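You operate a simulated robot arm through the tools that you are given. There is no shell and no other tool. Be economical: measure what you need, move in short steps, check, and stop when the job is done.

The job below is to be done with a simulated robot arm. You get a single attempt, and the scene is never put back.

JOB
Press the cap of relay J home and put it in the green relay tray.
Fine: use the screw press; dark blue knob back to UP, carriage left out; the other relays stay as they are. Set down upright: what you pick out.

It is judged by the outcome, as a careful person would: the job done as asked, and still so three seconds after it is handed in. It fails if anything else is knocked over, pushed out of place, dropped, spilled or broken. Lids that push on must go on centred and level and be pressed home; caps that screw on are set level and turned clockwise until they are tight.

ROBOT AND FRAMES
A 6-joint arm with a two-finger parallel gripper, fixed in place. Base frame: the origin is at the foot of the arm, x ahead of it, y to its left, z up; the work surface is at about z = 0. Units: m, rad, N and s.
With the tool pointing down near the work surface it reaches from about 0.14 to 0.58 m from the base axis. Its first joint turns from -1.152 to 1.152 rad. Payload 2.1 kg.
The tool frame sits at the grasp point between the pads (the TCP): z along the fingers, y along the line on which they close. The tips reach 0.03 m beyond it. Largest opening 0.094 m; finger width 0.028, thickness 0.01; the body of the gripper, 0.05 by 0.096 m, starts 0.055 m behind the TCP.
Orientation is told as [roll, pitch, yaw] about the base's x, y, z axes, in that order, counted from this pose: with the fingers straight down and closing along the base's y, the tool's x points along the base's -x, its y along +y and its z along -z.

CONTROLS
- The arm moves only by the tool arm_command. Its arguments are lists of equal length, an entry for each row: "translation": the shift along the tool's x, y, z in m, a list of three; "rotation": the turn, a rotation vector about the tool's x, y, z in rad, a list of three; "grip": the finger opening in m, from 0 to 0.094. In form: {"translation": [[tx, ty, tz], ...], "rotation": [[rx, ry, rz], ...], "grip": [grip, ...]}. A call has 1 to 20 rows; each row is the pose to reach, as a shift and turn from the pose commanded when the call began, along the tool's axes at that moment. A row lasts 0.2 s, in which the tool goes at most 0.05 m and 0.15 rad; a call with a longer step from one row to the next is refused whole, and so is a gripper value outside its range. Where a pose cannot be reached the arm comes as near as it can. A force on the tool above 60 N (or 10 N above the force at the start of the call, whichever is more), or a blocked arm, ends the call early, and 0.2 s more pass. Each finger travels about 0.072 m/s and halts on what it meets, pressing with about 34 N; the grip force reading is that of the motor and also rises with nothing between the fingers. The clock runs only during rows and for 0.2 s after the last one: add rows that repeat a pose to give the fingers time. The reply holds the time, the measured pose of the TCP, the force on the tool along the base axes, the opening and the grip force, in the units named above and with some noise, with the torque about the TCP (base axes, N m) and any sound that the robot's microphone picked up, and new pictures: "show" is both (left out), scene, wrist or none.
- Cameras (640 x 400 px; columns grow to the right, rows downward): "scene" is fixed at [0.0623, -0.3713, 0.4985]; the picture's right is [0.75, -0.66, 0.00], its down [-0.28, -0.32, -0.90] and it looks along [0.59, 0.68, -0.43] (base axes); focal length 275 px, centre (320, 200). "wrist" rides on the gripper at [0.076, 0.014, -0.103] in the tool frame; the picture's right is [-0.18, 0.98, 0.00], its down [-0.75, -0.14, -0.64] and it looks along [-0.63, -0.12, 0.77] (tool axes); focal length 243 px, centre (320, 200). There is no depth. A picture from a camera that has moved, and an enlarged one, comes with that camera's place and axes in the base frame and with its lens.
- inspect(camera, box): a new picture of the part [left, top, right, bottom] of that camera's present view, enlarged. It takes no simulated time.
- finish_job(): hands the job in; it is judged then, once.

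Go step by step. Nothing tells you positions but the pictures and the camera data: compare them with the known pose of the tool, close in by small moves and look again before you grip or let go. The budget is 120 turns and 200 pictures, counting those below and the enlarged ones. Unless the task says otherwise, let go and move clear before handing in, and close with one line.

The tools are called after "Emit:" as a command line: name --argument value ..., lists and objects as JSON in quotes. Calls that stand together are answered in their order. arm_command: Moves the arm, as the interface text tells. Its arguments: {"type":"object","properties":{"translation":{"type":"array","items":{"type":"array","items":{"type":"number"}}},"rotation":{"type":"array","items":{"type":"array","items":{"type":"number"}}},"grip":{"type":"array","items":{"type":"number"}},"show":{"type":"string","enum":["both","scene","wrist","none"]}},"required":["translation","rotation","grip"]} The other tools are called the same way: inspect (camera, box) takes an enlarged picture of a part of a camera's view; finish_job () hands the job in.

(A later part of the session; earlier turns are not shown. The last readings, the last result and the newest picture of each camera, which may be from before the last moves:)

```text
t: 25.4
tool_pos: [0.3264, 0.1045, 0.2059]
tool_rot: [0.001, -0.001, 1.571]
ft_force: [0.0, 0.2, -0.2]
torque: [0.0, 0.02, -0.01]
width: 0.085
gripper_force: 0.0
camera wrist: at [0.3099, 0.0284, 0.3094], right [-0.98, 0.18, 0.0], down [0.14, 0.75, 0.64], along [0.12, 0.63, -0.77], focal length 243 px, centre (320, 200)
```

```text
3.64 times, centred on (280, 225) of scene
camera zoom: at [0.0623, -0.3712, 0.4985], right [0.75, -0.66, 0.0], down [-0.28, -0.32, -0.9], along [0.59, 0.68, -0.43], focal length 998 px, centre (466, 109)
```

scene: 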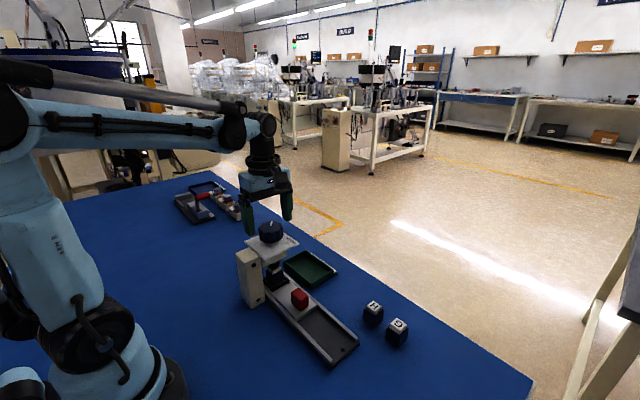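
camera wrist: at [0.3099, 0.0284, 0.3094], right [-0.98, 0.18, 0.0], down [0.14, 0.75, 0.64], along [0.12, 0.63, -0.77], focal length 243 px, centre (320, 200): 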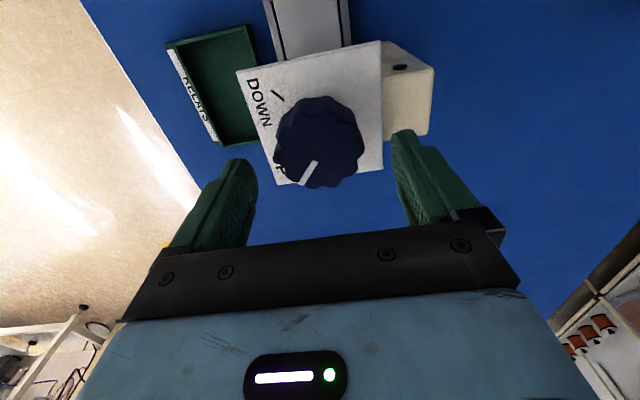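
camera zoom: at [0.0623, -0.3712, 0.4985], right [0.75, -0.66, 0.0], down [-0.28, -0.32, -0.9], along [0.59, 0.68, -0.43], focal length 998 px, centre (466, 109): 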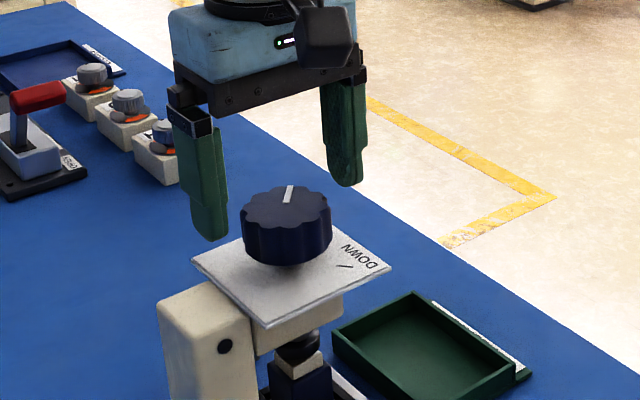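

Fingers will straddle the knob. I'll descend to TCP z≈0.178, adjust 2 mm in −y, and close.

Emit:
arm_command --translation '[[0.002, 0, 0.015], [0.002, 0, 0.0275], [0.002, 0, 0.0275], [0.002, 0, 0.0275], [0.002, 0, 0.0275], [0.002, 0, 0.0275]]' --rotation '[[0, 0, 0], [0, 0, 0], [0, 0, 0], [0, 0, 0], [0, 0, 0], [0, 0, 0]]' --grip '[0.085, 0.085, 0.07, 0.058, 0.05, 0.05]'

Emit:
inspect --camera "wrist" --box '[220, 80, 420, 240]'

Emit:
inspect --camera "scene" --box '[220, 170, 340, 280]'

```text
t: 26.8
tool_pos: [0.3254, 0.1031, 0.179]
tool_rot: [0.0, 0.002, 1.57]
ft_force: [1.7, -5.4, -3.4]
torque: [0.06, 0.02, -0.07]
width: 0.0569
gripper_force: 44.8
camera wrist: at [0.3099, 0.0265, 0.282], right [-0.98, 0.18, 0.0], down [0.14, 0.75, 0.64], along [0.12, 0.63, -0.77], focal length 243 px, centre (320, 200)
```

scene: 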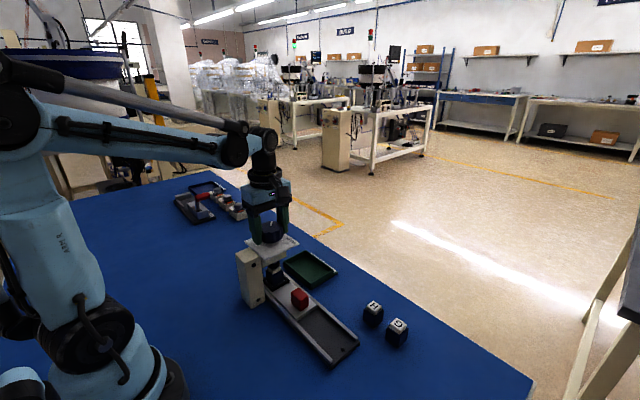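
wrist: 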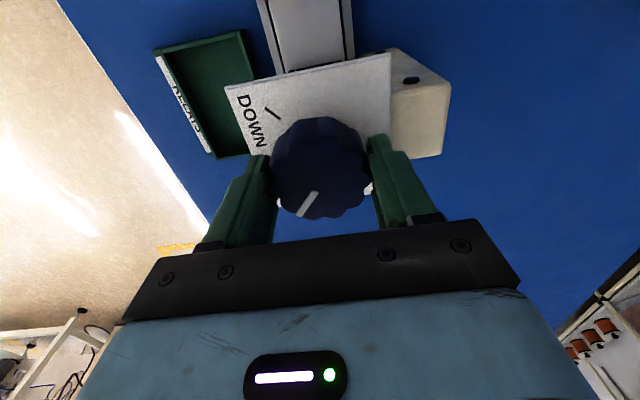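

```text
2.50 times, centred on (320, 160) of wrist
camera zoom: at [0.3099, 0.0265, 0.282], right [-0.98, 0.18, 0.0], down [0.14, 0.75, 0.64], along [0.12, 0.63, -0.77], focal length 606 px, centre (320, 300)
```

zoom: 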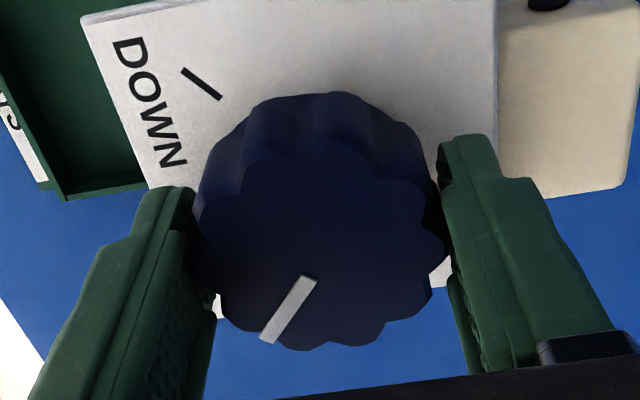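

```text
3.64 times, centred on (280, 225) of scene
camera zoom: at [0.0623, -0.3713, 0.4985], right [0.75, -0.66, 0.0], down [-0.28, -0.32, -0.9], along [0.59, 0.68, -0.43], focal length 998 px, centre (466, 109)
```

zoom: 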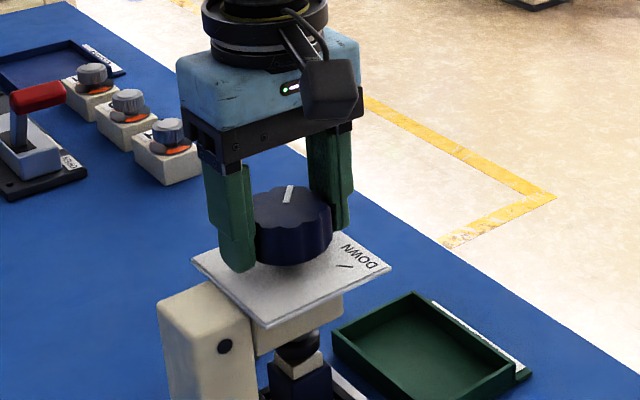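

Knob gripped and centred. I'll turn clockwise about 0.72 rad and check forces.

Emit:
arm_command --translation '[[0, 0, 0], [0, 0, 0], [0, 0, 0], [0, 0, 0], [0, 0, 0], [0, 0, 0]]' --rotation '[[0, 0, 0.12], [0, 0, 0.24], [0, 0, 0.36], [0, 0, 0.48], [0, 0, 0.6], [0, 0, 0.72]]' --grip '[0.045, 0.045, 0.045, 0.045, 0.045, 0.045]'

Emit:
inspect --camera "scene" --box '[220, 190, 340, 300]'

```text
t: 28.2
tool_pos: [0.3259, 0.1021, 0.1785]
tool_rot: [-0.006, 0.003, 0.848]
ft_force: [16.4, -23.2, 5.2]
torque: [0.12, 0.17, 0.23]
width: 0.0561
gripper_force: 44.5
camera wrist: at [0.2635, 0.0542, 0.282], right [-0.62, 0.79, -0.01], down [0.6, 0.48, 0.64], along [0.51, 0.39, -0.77], focal length 243 px, centre (320, 200)
```

scene: 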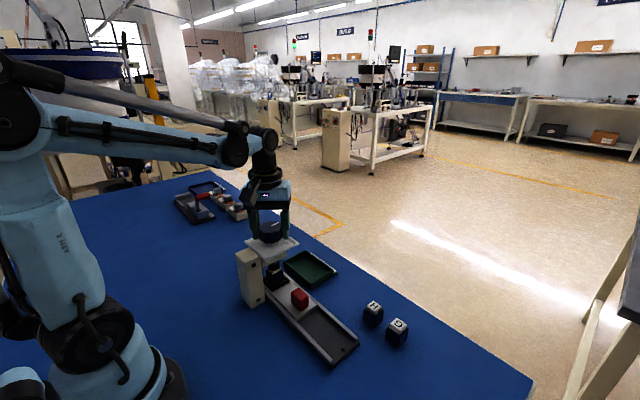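
wrist: 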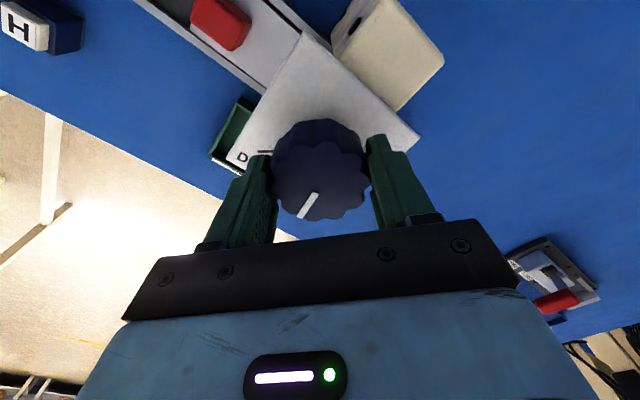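

```text
3.64 times, centred on (280, 245) of scene
camera zoom: at [0.0623, -0.3713, 0.4985], right [0.75, -0.66, 0.0], down [-0.28, -0.32, -0.9], along [0.59, 0.68, -0.43], focal length 998 px, centre (466, 36)
```

zoom: 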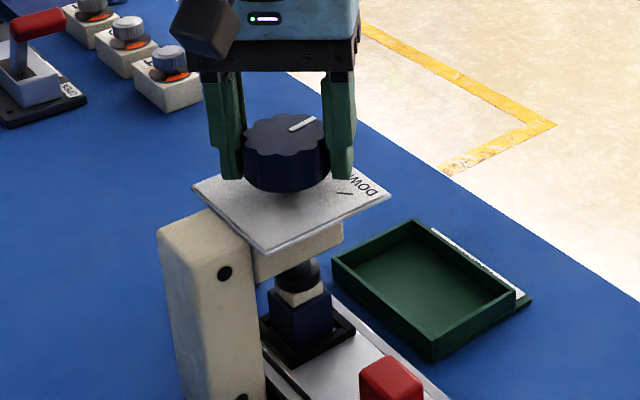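

The knob follows. I'll continue turning with a small centring correction.

Emit:
arm_command --translation '[[0.0011, -0.001, 0], [0.0011, -0.001, 0], [0.0011, -0.001, 0], [0.0011, -0.001, 0], [0.0011, -0.001, 0], [0.0011, -0.001, 0]]' --rotation '[[0, 0, 0.12], [0, 0, 0.24], [0, 0, 0.36], [0, 0, 0.48], [0, 0, 0.6], [0, 0, 0.72]]' --grip '[0.045, 0.045, 0.045, 0.045, 0.045, 0.045]'

Emit:
inspect --camera "scene" --box '[220, 190, 340, 300]'

Emit:
inspect --camera "wrist" --box '[220, 80, 420, 240]'

```text
t: 29.6
tool_pos: [0.326, 0.0993, 0.1792]
tool_rot: [-0.003, 0.0, 0.128]
ft_force: [5.4, -15.6, 0.2]
torque: [-0.57, 0.57, 0.23]
width: 0.0551
gripper_force: 45.4
camera wrist: at [0.2468, 0.1051, 0.2818], right [0.06, 1.0, 0.0], down [0.77, -0.04, 0.64], along [0.64, -0.04, -0.77], focal length 243 px, centre (320, 200)
```

scene: 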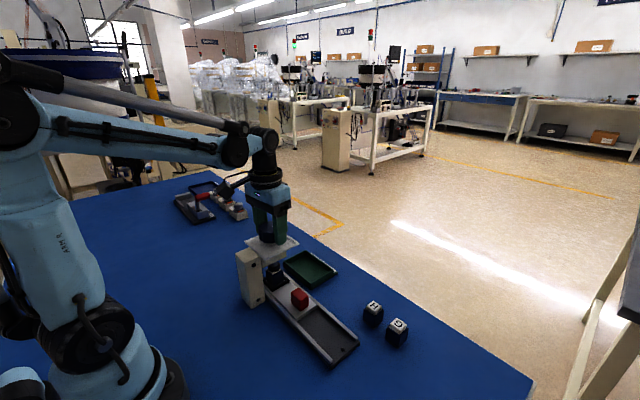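
wrist: 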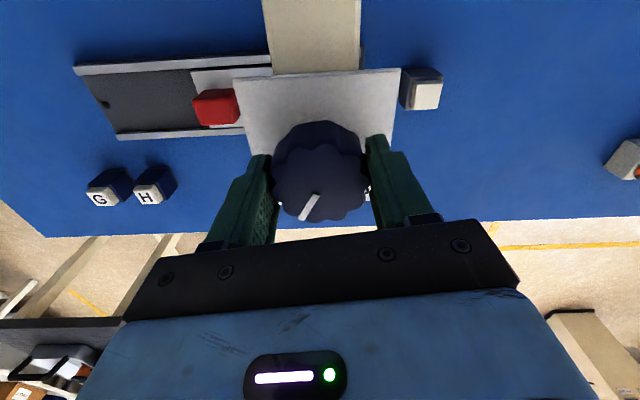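

```text
3.64 times, centred on (280, 245) of scene
camera zoom: at [0.0623, -0.3713, 0.4985], right [0.75, -0.66, 0.0], down [-0.28, -0.32, -0.9], along [0.59, 0.68, -0.43], focal length 998 px, centre (466, 36)
```

zoom: 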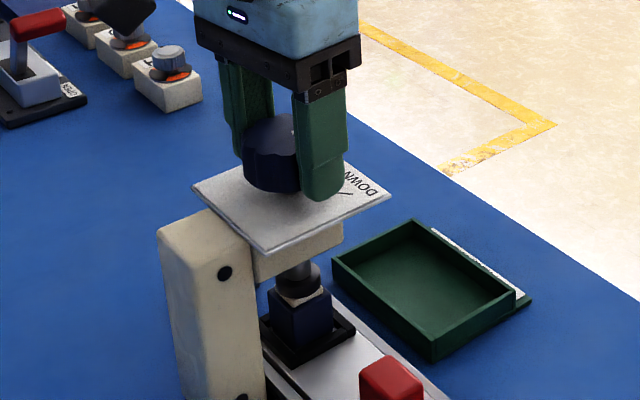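

```text
2.50 times, centred on (320, 160) of wrist
camera zoom: at [0.2468, 0.1051, 0.2818], right [0.06, 1.0, 0.0], down [0.77, -0.04, 0.64], along [0.64, -0.04, -0.77], focal length 606 px, centre (320, 300)
```

zoom: 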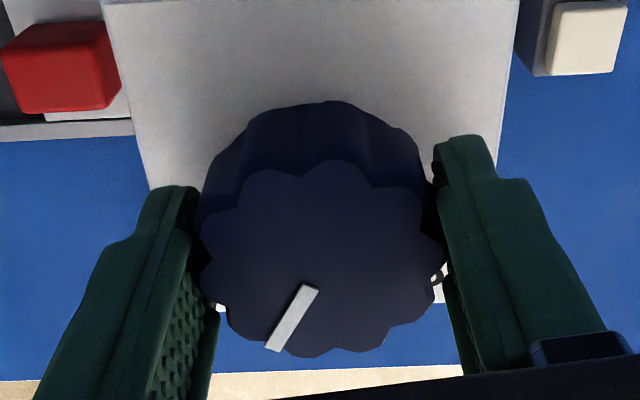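

The ram has moved down onto the cap. I'll continue the rest of the turn to the DOWN mark.

Emit:
arm_command --translation '[[0, -0.0006, 0], [0, -0.0006, 0], [0, -0.0006, 0], [0, -0.0006, 0]]' --rotation '[[0, 0, 0.05], [0, 0, 0.1], [0, 0, 0.15], [0, 0, 0.15]]' --grip '[0.045, 0.045, 0.045, 0.045]' --show "wrist"

Emit:
inspect --camera "scene" --box '[250, 230, 310, 290]'

```text
t: 30.6
tool_pos: [0.3249, 0.1005, 0.179]
tool_rot: [-0.001, -0.001, -0.022]
ft_force: [-1.9, -13.8, 1.0]
torque: [-0.38, 0.1, 0.11]
width: 0.055
gripper_force: 45.1
camera wrist: at [0.2483, 0.1163, 0.2818], right [0.2, 0.98, 0.0], down [0.75, -0.16, 0.64], along [0.63, -0.13, -0.77], focal length 243 px, centre (320, 200)
```

wrist: 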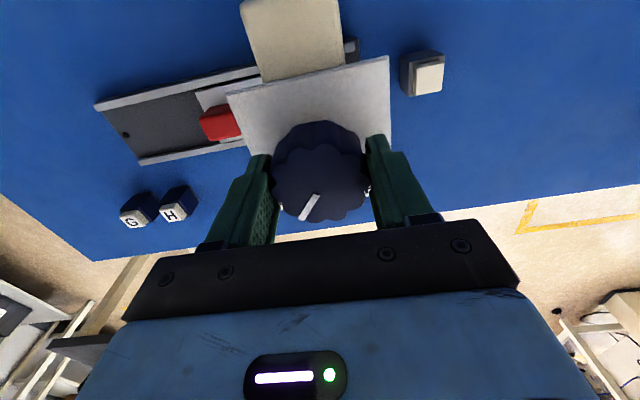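

```text
6.67 times, centred on (280, 260) of scene
camera zoom: at [0.0623, -0.3713, 0.4985], right [0.75, -0.66, 0.0], down [-0.28, -0.32, -0.9], along [0.59, 0.68, -0.43], focal length 1831 px, centre (587, -200)
```

zoom: 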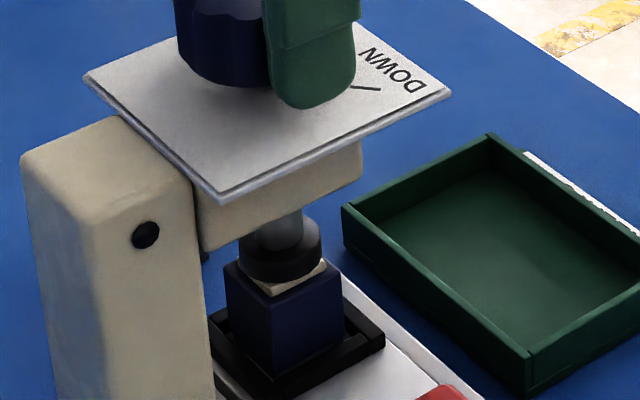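

Emit:
arm_command --translation '[[0, -0.0006, 0], [0, -0.0006, 0], [0, -0.0006, 0], [0, -0.0006, 0]]' --rotation '[[0, 0, 0.05], [0, 0, 0.1], [0, 0, 0.15], [0, 0, 0.15]]' --grip '[0.045, 0.045, 0.045, 0.045]' --show "wrist"

Emit:
inspect --camera "scene" --box '[250, 230, 310, 290]'

Emit:
inspect --camera "wrist" --box '[220, 80, 420, 240]'

```text
t: 31.6
tool_pos: [0.3253, 0.1, 0.1791]
tool_rot: [0.002, -0.001, -0.17]
ft_force: [-2.8, -3.1, -11.7]
torque: [-0.65, 0.05, 0.17]
width: 0.0551
gripper_force: 44.9
camera wrist: at [0.2514, 0.1271, 0.2819], right [0.35, 0.94, 0.0], down [0.72, -0.27, 0.64], along [0.6, -0.22, -0.77], focal length 243 px, centre (320, 200)
```

wrist: 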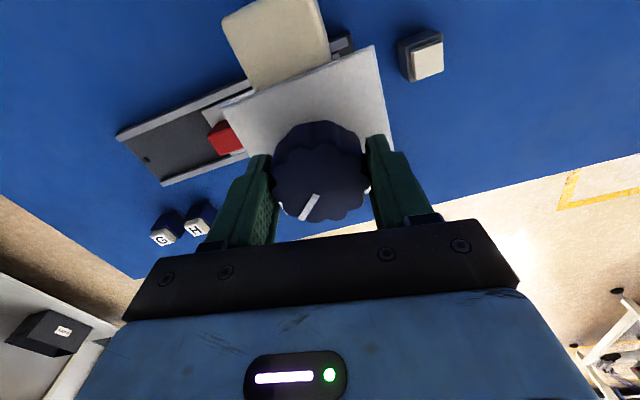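

```text
6.67 times, centred on (280, 260) of scene
camera zoom: at [0.0623, -0.3712, 0.4985], right [0.75, -0.66, 0.0], down [-0.28, -0.32, -0.9], along [0.59, 0.68, -0.43], focal length 1831 px, centre (587, -200)
```

zoom: 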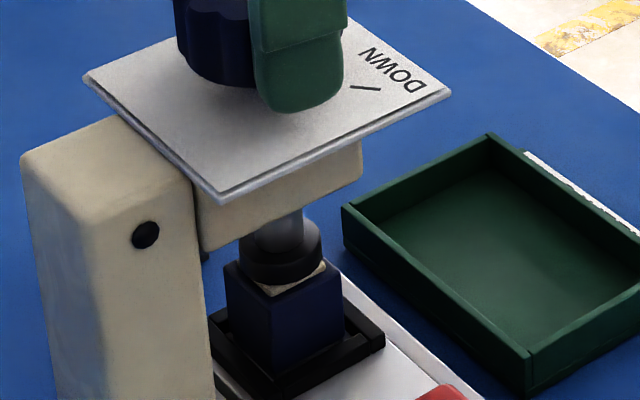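

```text
2.50 times, centred on (320, 160) of wrist
camera zoom: at [0.2514, 0.1271, 0.2819], right [0.35, 0.94, 0.0], down [0.72, -0.27, 0.64], along [0.6, -0.22, -0.77], focal length 606 px, centre (320, 300)
```

zoom: 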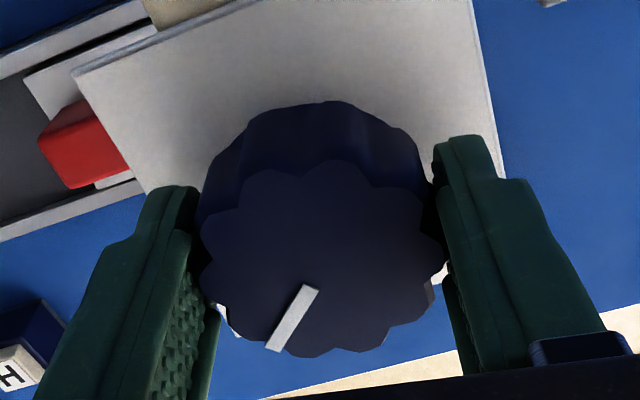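

I've reached slightly past the DOWN mark without a stop or a click; I'll zoom in on the ram and cap.

Emit:
inspect --camera "scene" --box '[265, 250, 291, 276]'

```text
15.38 times, centred on (278, 263) of scene
camera zoom: at [0.0623, -0.3712, 0.4985], right [0.75, -0.66, 0.0], down [-0.28, -0.32, -0.9], along [0.59, 0.68, -0.43], focal length 4225 px, centre (966, -769)
```

zoom: 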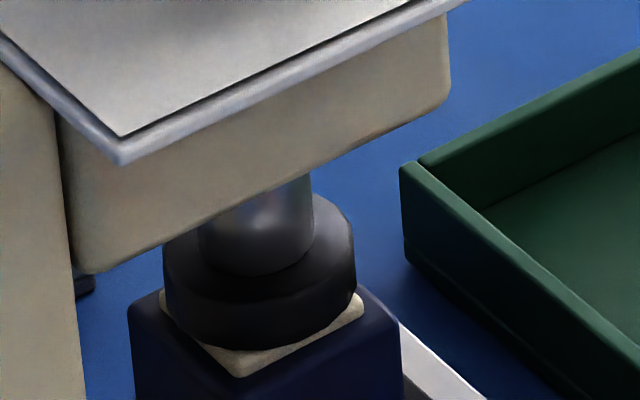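

I'll turn a bit more to see whether the ram still advances or meets a stop.

Emit:
arm_command --translation '[[0, 0, 0.0003], [0, 0, 0.0003], [0, 0, 0.0003]]' --rotation '[[0, 0, 0.06], [0, 0, 0.12], [0, 0, 0.12]]' --grip '[0.045, 0.045, 0.045]' --show "wrist"

Emit:
inspect --camera "scene" --box '[265, 250, 291, 276]'

Emit:
inspect --camera "wrist" --box '[220, 80, 420, 240]'

```text
t: 32.4
tool_pos: [0.3244, 0.0997, 0.1797]
tool_rot: [0.003, 0.0, -0.289]
ft_force: [-6.7, -0.6, 3.7]
torque: [0.32, -0.71, 0.14]
width: 0.0553
gripper_force: 45.3
camera wrist: at [0.2552, 0.1356, 0.2819], right [0.46, 0.89, 0.0], down [0.68, -0.35, 0.64], along [0.57, -0.29, -0.77], focal length 243 px, centre (320, 200)
```

wrist: 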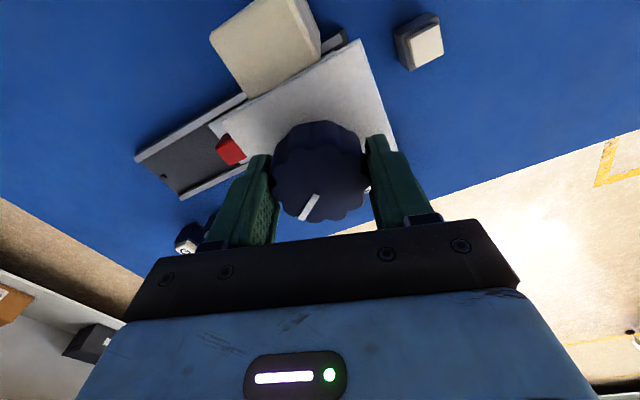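

```text
15.38 times, centred on (278, 263) of scene
camera zoom: at [0.0623, -0.3713, 0.4985], right [0.75, -0.66, 0.0], down [-0.28, -0.32, -0.9], along [0.59, 0.68, -0.43], focal length 4225 px, centre (966, -769)
```

zoom: 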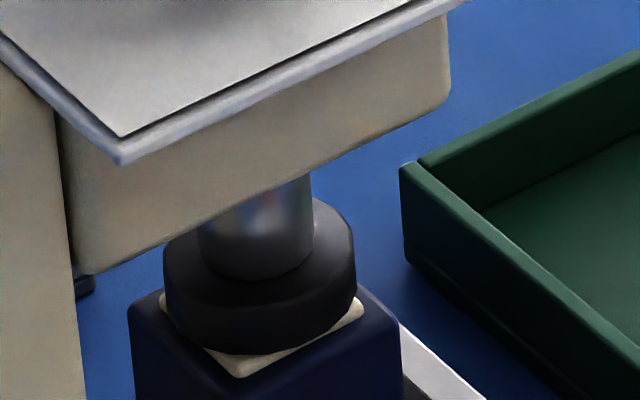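

```text
2.50 times, centred on (320, 160) of wrist
camera zoom: at [0.2552, 0.1356, 0.2819], right [0.46, 0.89, 0.0], down [0.68, -0.35, 0.64], along [0.57, -0.29, -0.77], focal length 606 px, centre (320, 300)
```

zoom: 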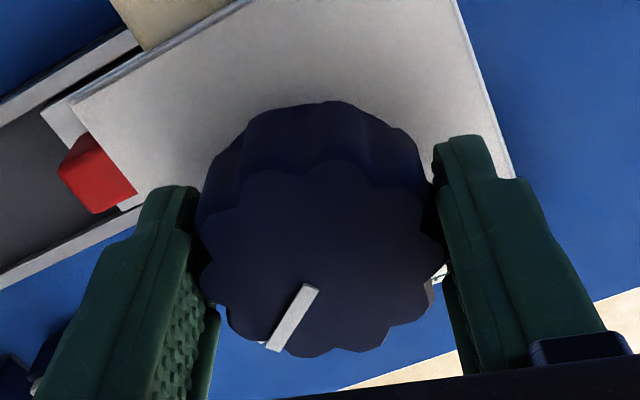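

The ram still advances slightly with low torque. I'll continue in a small step.

Emit:
arm_command --translation '[[0, 0, 0], [0, 0, 0], [0, 0, 0]]' --rotation '[[0, 0, 0.06], [0, 0, 0.12], [0, 0, 0.12]]' --grip '[0.045, 0.045, 0.045]' --show "none"

Emit:
inspect --camera "scene" --box '[265, 250, 291, 276]'

Emit:
inspect --camera "wrist" --box '[220, 80, 420, 240]'

```text
t: 33.2
tool_pos: [0.3241, 0.0993, 0.1793]
tool_rot: [-0.002, 0.0, -0.408]
ft_force: [-6.7, -0.1, 5.2]
torque: [-0.21, -0.04, 1.58]
width: 0.0551
gripper_force: 45.6
```

```text
15.38 times, centred on (278, 263) of scene
camera zoom: at [0.0623, -0.3713, 0.4985], right [0.75, -0.66, 0.0], down [-0.28, -0.32, -0.9], along [0.59, 0.68, -0.43], focal length 4225 px, centre (966, -769)
```

zoom: 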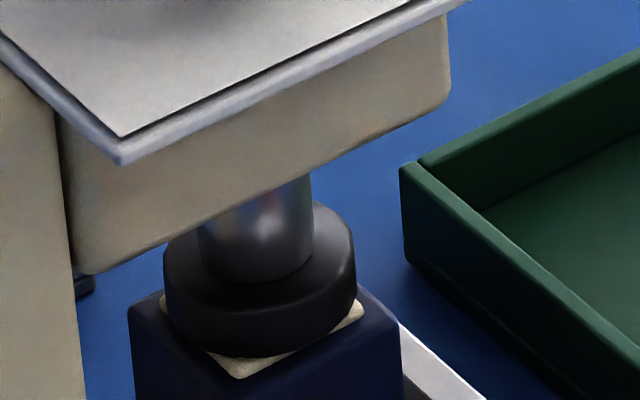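

```text
2.50 times, centred on (320, 160) of wrist
camera zoom: at [0.2598, 0.1436, 0.2818], right [0.56, 0.83, 0.0], down [0.64, -0.43, 0.64], along [0.53, -0.36, -0.77], focal length 606 px, centre (320, 300)
```

zoom: 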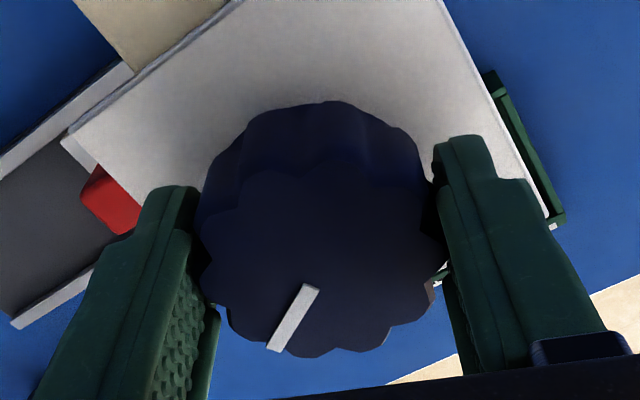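

Torque jumped to 1.6 N·m. One more small nudge to confirm it is the stop.

Emit:
arm_command --translation '[[0, 0, 0], [0, 0, 0], [0, 0, 0]]' --rotation '[[0, 0, 0.03], [0, 0, 0.06], [0, 0, 0.06]]' --grip '[0.045, 0.045, 0.045]' --show "none"

Emit:
inspect --camera "scene" --box '[265, 250, 291, 276]'

Emit:
inspect --camera "wrist" --box '[220, 80, 420, 240]'

```text
t: 34.0
tool_pos: [0.3246, 0.1006, 0.179]
tool_rot: [0.0, 0.0, -0.468]
ft_force: [-7.2, 2.2, 5.2]
torque: [-0.48, -0.27, 1.72]
width: 0.0557
gripper_force: 45.0
```

```text
15.38 times, centred on (278, 263) of scene
camera zoom: at [0.0623, -0.3712, 0.4985], right [0.75, -0.66, 0.0], down [-0.28, -0.32, -0.9], along [0.59, 0.68, -0.43], focal length 4225 px, centre (966, -769)
```

zoom: 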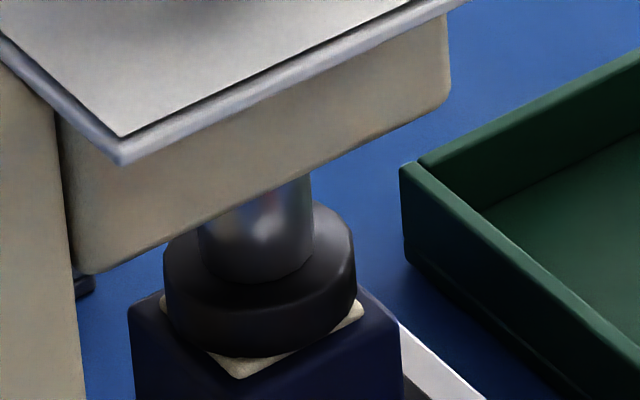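

```text
2.50 times, centred on (320, 160) of wrist
camera zoom: at [0.2627, 0.1473, 0.2817], right [0.61, 0.79, 0.0], down [0.61, -0.47, 0.64], along [0.51, -0.39, -0.77], focal length 606 px, centre (320, 300)
```

zoom: 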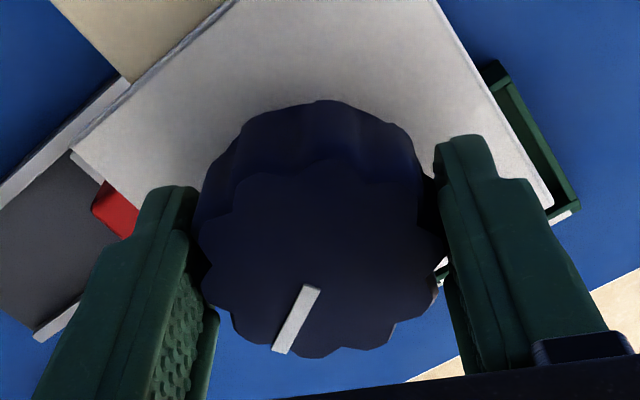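

The fingers now slip and the ram is at its stop, so the press is full down. Now I'll turn the knob back counterclockwise.

Emit:
arm_command --translation '[[0, 0, 0], [0, 0, 0], [0, 0, 0], [0, 0, 0], [0, 0, 0], [0, 0, 0], [0, 0, 0], [0, 0, 0], [0, 0, 0], [0, 0, 0], [0, 0, 0], [0, 0, 0], [0, 0, 0], [0, 0, 0], [0, 0, 0], [0, 0, 0]]' --rotation '[[0, 0, -0.12], [0, 0, -0.24], [0, 0, -0.36], [0, 0, -0.48], [0, 0, -0.6], [0, 0, -0.72], [0, 0, -0.84], [0, 0, -0.96], [0, 0, -1.08], [0, 0, -1.2], [0, 0, -1.32], [0, 0, -1.44], [0, 0, -1.56], [0, 0, -1.68], [0, 0, -1.8], [0, 0, -1.88]]' --grip '[0.045, 0.045, 0.045, 0.045, 0.045, 0.045, 0.045, 0.045, 0.045, 0.045, 0.045, 0.045, 0.045, 0.045, 0.045, 0.045]'

Emit:
inspect --camera "wrist" --box '[220, 80, 420, 240]'

Emit:
inspect --camera "scene" --box '[240, 215, 300, 275]'

```text
t: 37.4
tool_pos: [0.326, 0.101, 0.1784]
tool_rot: [0.001, 0.002, 1.412]
ft_force: [-18.7, 15.0, -1.1]
torque: [-0.67, -0.24, -0.05]
width: 0.0554
gripper_force: 44.7
camera wrist: at [0.2983, 0.0272, 0.2817], right [-0.94, 0.34, 0.0], down [0.26, 0.72, 0.64], along [0.21, 0.61, -0.77], focal length 243 px, centre (320, 200)
```

scene: 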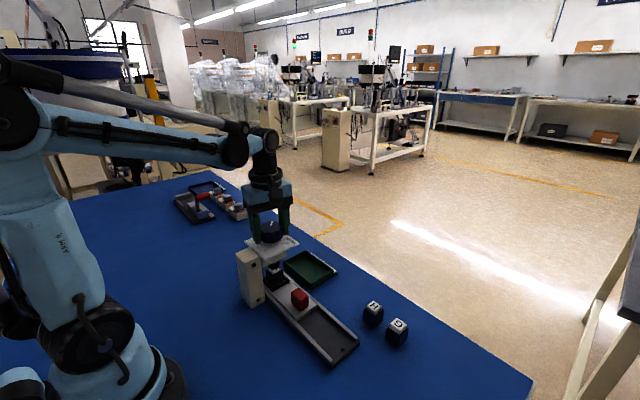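
wrist: 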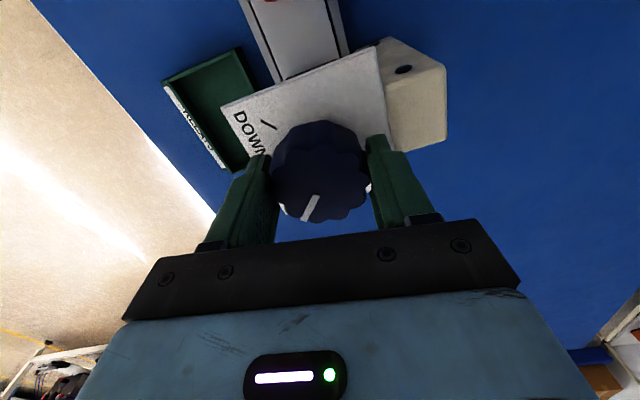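

```text
2.50 times, centred on (320, 160) of wrist
camera zoom: at [0.2983, 0.0272, 0.2817], right [-0.94, 0.34, 0.0], down [0.26, 0.72, 0.64], along [0.21, 0.61, -0.77], focal length 606 px, centre (320, 300)
```

zoom: 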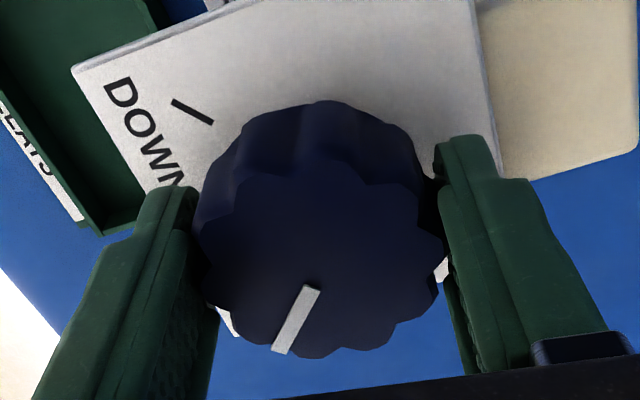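

```text
6.67 times, centred on (270, 245) of scene
camera zoom: at [0.0623, -0.3712, 0.4986], right [0.75, -0.66, 0.0], down [-0.28, -0.32, -0.9], along [0.59, 0.68, -0.43], focal length 1831 px, centre (653, -100)
```

zoom: 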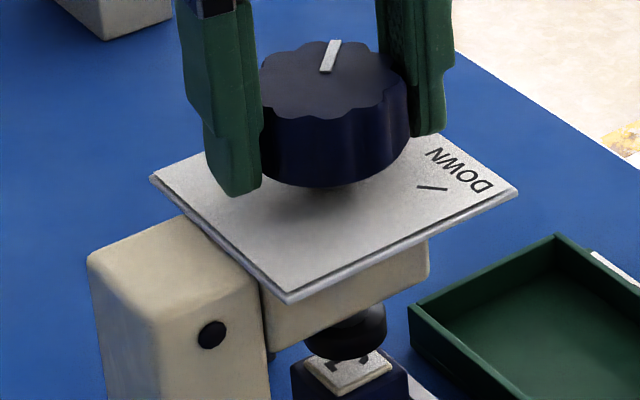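

The ram has lifted off. I'll turn the remaining bit to the UP stop.

Emit:
arm_command --translation '[[0, 0.0006, 0], [0, 0.0006, 0], [0, 0.0006, 0], [0, 0.0006, 0], [0, 0.0006, 0]]' --rotation '[[0, 0, -0.05], [0, 0, -0.1], [0, 0, -0.15], [0, 0, -0.2], [0, 0, -0.2]]' --grip '[0.045, 0.045, 0.045, 0.045, 0.045]' --show "none"

Emit:
inspect --camera "wrist" --box '[220, 80, 420, 240]'

```text
t: 38.6
tool_pos: [0.324, 0.1008, 0.179]
tool_rot: [-0.003, -0.001, 1.61]
ft_force: [-4.3, 11.3, -0.2]
torque: [0.22, 0.24, -1.85]
width: 0.0552
gripper_force: 45.0
```

```text
2.50 times, centred on (320, 160) of wrist
camera zoom: at [0.3126, 0.0234, 0.2815], right [-0.99, 0.15, 0.0], down [0.11, 0.76, 0.64], along [0.09, 0.64, -0.77], focal length 606 px, centre (320, 300)
```

zoom: 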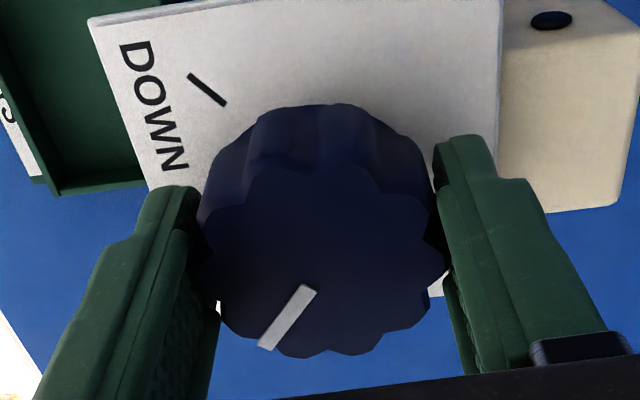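

The knob is back at its UP stop (−1.85 N·m, pointer at UP). I'll open, rise, and go back over the handle.

Emit:
arm_command --translation '[[0, 0, 0], [0, 0, 0], [0, 0, 0], [0, 0, -0.03], [0, 0, -0.06], [0.03, 0.001, -0.06], [0.065, 0.002, -0.06], [0.0962, 0.0029, -0.05], [0.0962, 0.0029, -0.01], [0.0962, 0.0029, 0.03], [0.0962, 0.0029, 0.065], [0.0962, 0.0029, 0.065]]' --rotation '[[0, 0, 0.02], [0, 0, 0.02], [0, 0, 0.02], [0, 0, 0.04], [0, 0, 0.04], [0, 0, 0.04], [0, 0, 0.04], [0, 0, 0.04], [0, 0, 0.04], [0, 0, 0.04], [0, 0, 0.04], [0, 0, 0.04]]' --grip '[0.056, 0.07, 0.085, 0.085, 0.085, 0.07, 0.05, 0.05, 0.05, 0.05, 0.05, 0.05]'

Emit:
inspect --camera "wrist" --box '[220, 60, 420, 220]'

Emit:
inspect --camera "scene" --box '[230, 210, 330, 310]'

```text
t: 41.2
tool_pos: [0.3269, 0.0048, 0.1134]
tool_rot: [0.0, 0.001, 1.569]
ft_force: [-0.2, -0.7, 0.9]
torque: [0.01, 0.05, 0.0]
width: 0.0502
gripper_force: 0.1
camera wrist: at [0.3113, -0.0714, 0.2168], right [-0.98, 0.18, 0.0], down [0.14, 0.75, 0.64], along [0.12, 0.63, -0.77], focal length 243 px, centre (320, 200)
```

scene: 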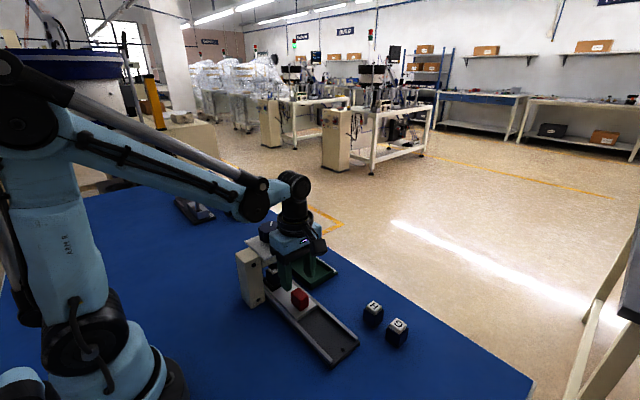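
wrist: 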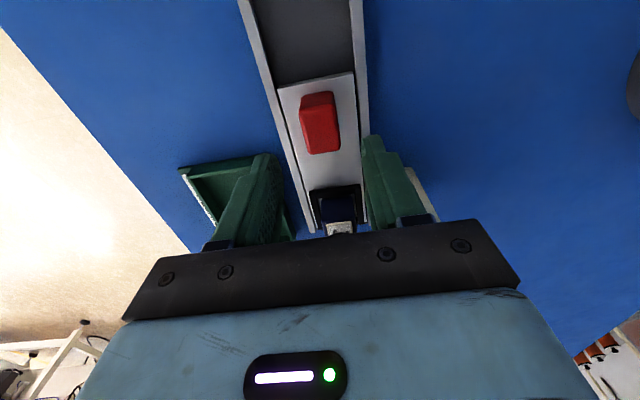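

```text
2.50 times, centred on (320, 140) of wrist
camera zoom: at [0.3113, -0.0714, 0.2168], right [-0.98, 0.18, 0.0], down [0.14, 0.75, 0.64], along [0.12, 0.63, -0.77], focal length 606 px, centre (320, 350)
```

zoom: 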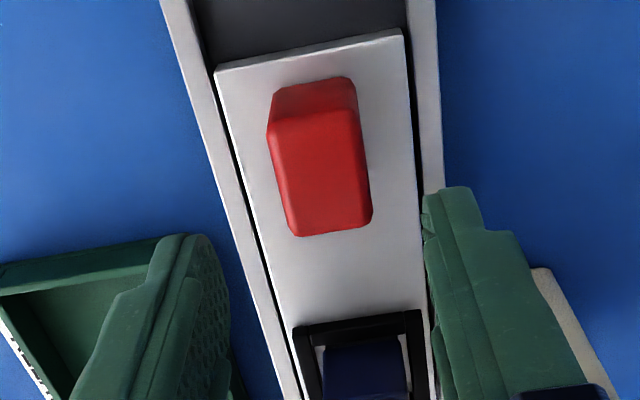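

```text
4.00 times, centred on (280, 260) of scene
camera zoom: at [0.0623, -0.3713, 0.4985], right [0.75, -0.66, 0.0], down [-0.28, -0.32, -0.9], along [0.59, 0.68, -0.43], focal length 1098 px, centre (480, -40)
```

zoom: 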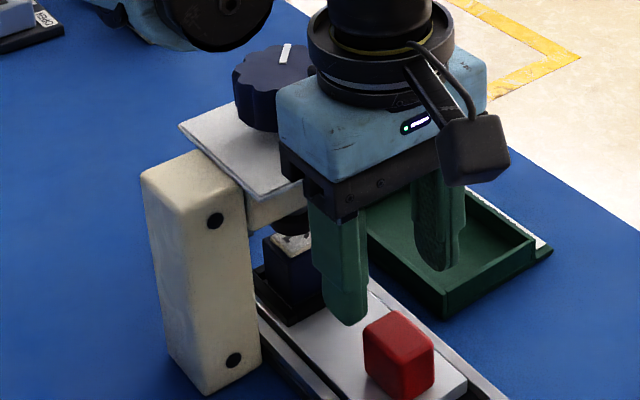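

Handle is at about (0.324,0.002). I'll descend and grip it.

Emit:
arm_command --translation '[[0.002, 0.001, 0.025], [0.002, 0.001, 0.048], [0.002, 0.001, 0.048], [0.002, 0.001, 0.048], [0.002, 0.001, 0.048], [0.002, 0.001, 0.048]]' --rotation '[[0, 0, 0], [0, 0, 0], [0, 0, 0], [0, 0, 0], [0, 0, 0], [0, 0, 0]]' --grip '[0.05, 0.05, 0.04, 0.03, 0.015, 0.015]' --show "none"

```text
t: 42.6
tool_pos: [0.3244, 0.0024, 0.0665]
tool_rot: [0.0, 0.0, 1.571]
ft_force: [1.4, -1.6, -16.3]
torque: [0.14, 0.06, -0.03]
width: 0.0259
gripper_force: 44.5
```

Gripped cleanly. I'll pull the carriage out 0.10 m.

Emit:
arm_command --translation '[[0.01, 0, 0.0004], [0.022, 0, 0.0004], [0.034, 0, 0.0004], [0.046, 0, 0.0004], [0.058, 0, 0.0004], [0.07, 0, 0.0004], [0.082, 0, 0.0004], [0.092, 0, 0.0004], [0.1, 0, 0.0004], [0.1, 0, 0.0004]]' --rotation '[[0, 0, 0], [0, 0, 0], [0, 0, 0], [0, 0, 0], [0, 0, 0], [0, 0, 0], [0, 0, 0], [0, 0, 0], [0, 0, 0], [0, 0, 0]]' --grip '[0.015, 0.015, 0.015, 0.015, 0.015, 0.015, 0.015, 0.015, 0.015, 0.015]'

Emit:
inspect --camera "scene" --box '[240, 240, 360, 360]'

```text
t: 44.8
tool_pos: [0.3243, -0.0967, 0.0656]
tool_rot: [-0.001, -0.002, 1.572]
ft_force: [8.3, 13.0, 28.8]
torque: [-0.59, -0.09, -0.29]
width: 0.0258
gripper_force: 44.9
camera wrist: at [0.3099, -0.174, 0.1685], right [-0.98, 0.18, 0.0], down [0.14, 0.75, 0.64], along [0.12, 0.63, -0.77], focal length 243 px, centre (320, 200)
```

scene: 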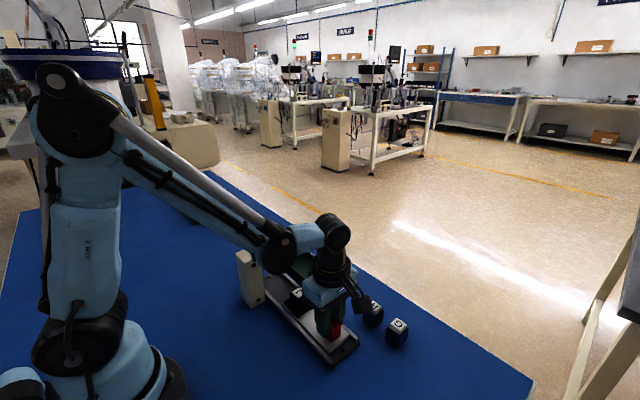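
wrist: 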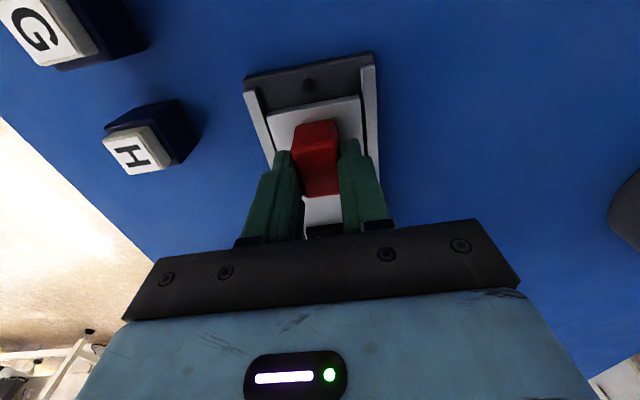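

```text
3.33 times, centred on (300, 300) of scene
camera zoom: at [0.0622, -0.3712, 0.4986], right [0.75, -0.66, 0.0], down [-0.28, -0.32, -0.9], along [0.59, 0.68, -0.43], focal length 915 px, centre (387, -133)
```

zoom: 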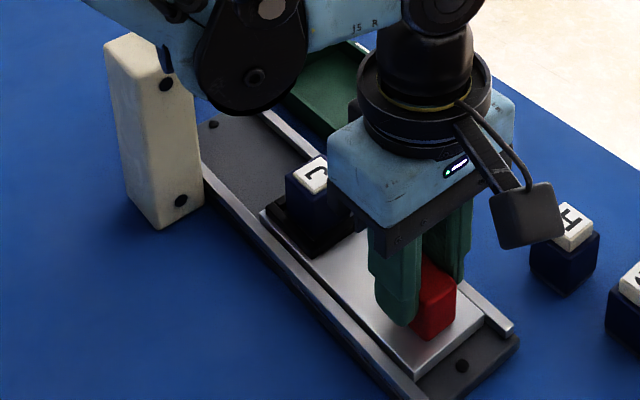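

Nearly out; I'll pull a bit further to the stop.

Emit:
arm_command --translation '[[0.002, 0, -0.0006], [0.004, 0, -0.0006], [0.004, 0, -0.0006]]' --rotation '[[0, 0, 0], [0, 0, 0], [0, 0, 0]]' --grip '[0.015, 0.015, 0.015]' --show "none"

```text
t: 45.6
tool_pos: [0.3245, -0.0989, 0.0654]
tool_rot: [-0.003, -0.015, 1.576]
ft_force: [13.9, 34.6, -15.7]
torque: [0.55, 0.12, -0.57]
width: 0.0257
gripper_force: 45.3
```

At the out stop. Relax, release, rise, and return over the nest with yaw back to 0.

Emit:
arm_command --translation '[[-0.0025, 0, 0], [-0.0025, 0, 0], [-0.0025, 0, 0], [-0.0025, 0, 0], [-0.0025, 0, -0.035], [-0.0025, 0, -0.07], [-0.01, 0, -0.07], [-0.02, 0, -0.07], [-0.03, 0, -0.07], [-0.04, 0, -0.07], [-0.05, 0, -0.07], [-0.06, 0, -0.07], [-0.07, 0, -0.07], [-0.08, 0, -0.07], [-0.09, 0, -0.07], [-0.1, 0, -0.07], [-0.1025, 0, -0.07], [-0.1025, 0, -0.07]]' --rotation '[[0, 0, 0], [0, 0, 0], [0, 0, 0], [0, 0, 0], [0, 0, 0], [0, 0, 0], [0, 0, 0.145], [0, 0, 0.29], [0, 0, 0.435], [0, 0, 0.58], [0, 0, 0.725], [0, 0, 0.87], [0, 0, 1.015], [0, 0, 1.16], [0, 0, 1.305], [0, 0, 1.45], [0, 0, 1.5708], [0, 0, 1.5708]]' --grip '[0.026, 0.035, 0.045, 0.045, 0.045, 0.046, 0.046, 0.046, 0.046, 0.046, 0.046, 0.046, 0.046, 0.046, 0.046, 0.046, 0.046, 0.046]'

Emit:
inspect --camera "wrist" --box '[220, 60, 420, 220]'

Emit:
inspect --camera "scene" --box '[270, 270, 350, 350]'

```text
t: 49.4
tool_pos: [0.3235, 0.0015, 0.1351]
tool_rot: [0.0, 0.0, -0.002]
ft_force: [0.5, 0.2, 0.1]
torque: [-0.01, -0.01, -0.02]
width: 0.0459
gripper_force: 0.1
camera wrist: at [0.2475, 0.0151, 0.2388], right [0.19, 0.98, 0.0], down [0.75, -0.14, 0.64], along [0.63, -0.12, -0.77], focal length 243 px, centre (320, 200)
```

scene: 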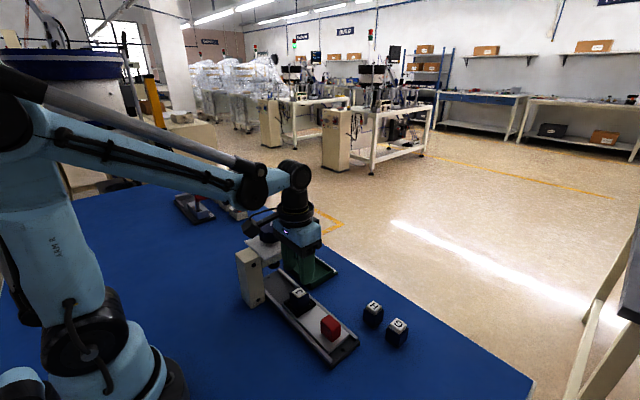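
wrist: 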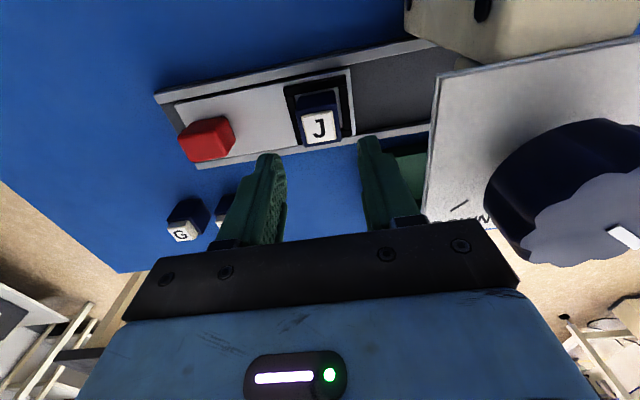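

```text
2.50 times, centred on (320, 140) of wrist
camera zoom: at [0.2475, 0.0151, 0.2388], right [0.19, 0.98, 0.0], down [0.75, -0.14, 0.64], along [0.63, -0.12, -0.77], focal length 606 px, centre (320, 350)
```

zoom: 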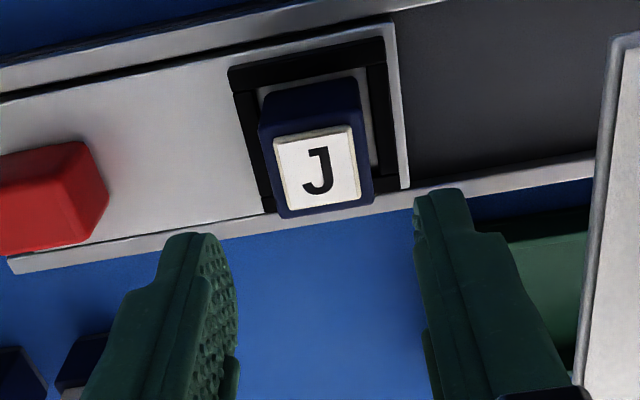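

```text
5.00 times, centred on (310, 310) of scene
camera zoom: at [0.0623, -0.3712, 0.4985], right [0.75, -0.66, 0.0], down [-0.28, -0.32, -0.9], along [0.59, 0.68, -0.43], focal length 1373 px, centre (370, -350)
```

zoom: 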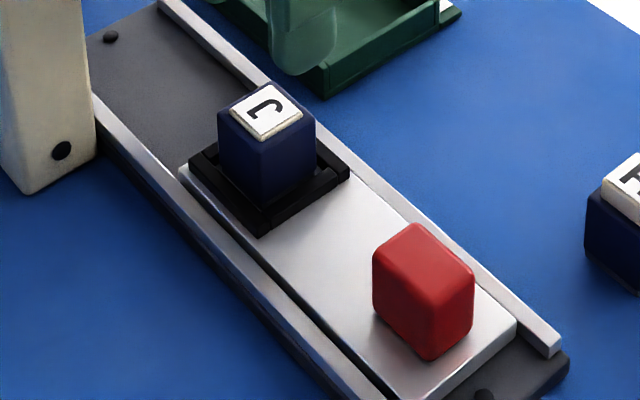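

The cap is now nearly flush, level and centred. I'll descend around J at (0.325,-0.0005) and grip as before.

Emit:
arm_command --translation '[[-0.0015, -0.0015, 0.03], [-0.0015, -0.0015, 0.055], [-0.0015, -0.0015, 0.072], [-0.0015, -0.0015, 0.072], [-0.0015, -0.0015, 0.072], [-0.0015, -0.0015, 0.072], [-0.0015, -0.0015, 0.072]]' --rotation '[[0, 0, 0], [0, 0, 0], [0, 0, 0], [0, 0, 0], [0, 0, 0], [0, 0, 0], [0, 0, 0]]' --grip '[0.046, 0.046, 0.046, 0.04, 0.03, 0.02, 0.02]'

Emit:
inspect --camera "wrist" --box '[220, 60, 420, 220]'

```text
t: 51.0
tool_pos: [0.3261, -0.0011, 0.0629]
tool_rot: [0.0, 0.001, 0.0]
ft_force: [-0.6, 0.5, 0.1]
torque: [-0.01, 0.02, -0.02]
width: 0.0307
gripper_force: 34.2
camera wrist: at [0.249, 0.0138, 0.1669], right [0.18, 0.98, 0.0], down [0.75, -0.14, 0.64], along [0.63, -0.12, -0.77], focal length 243 px, centre (320, 200)
```

scene: 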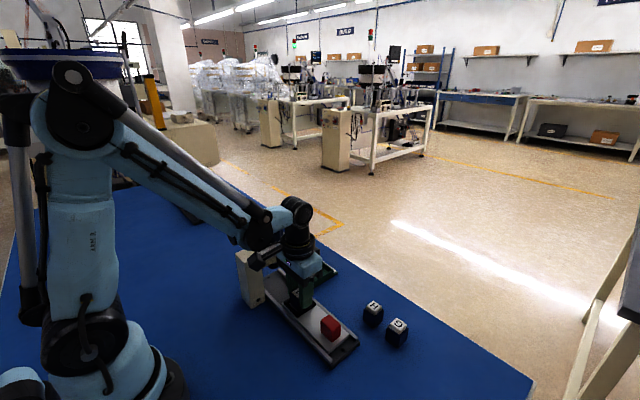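
wrist: 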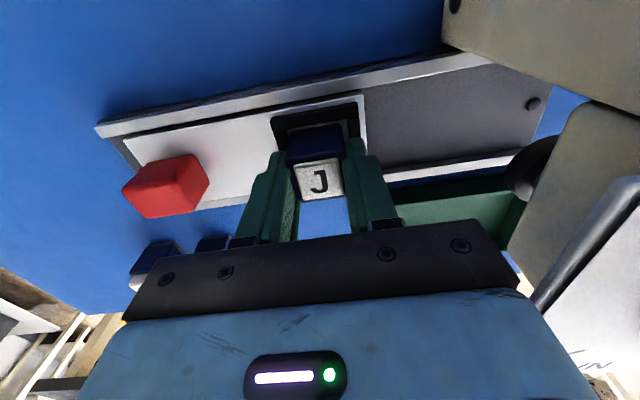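

```text
2.50 times, centred on (320, 140) of wrist
camera zoom: at [0.249, 0.0138, 0.1669], right [0.18, 0.98, 0.0], down [0.75, -0.14, 0.64], along [0.63, -0.12, -0.77], focal length 606 px, centre (320, 350)
```

zoom: 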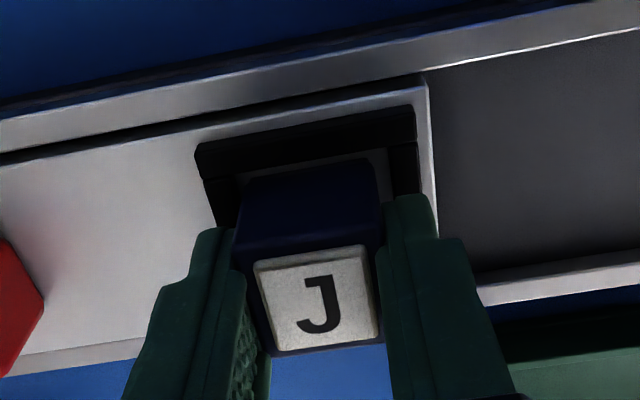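

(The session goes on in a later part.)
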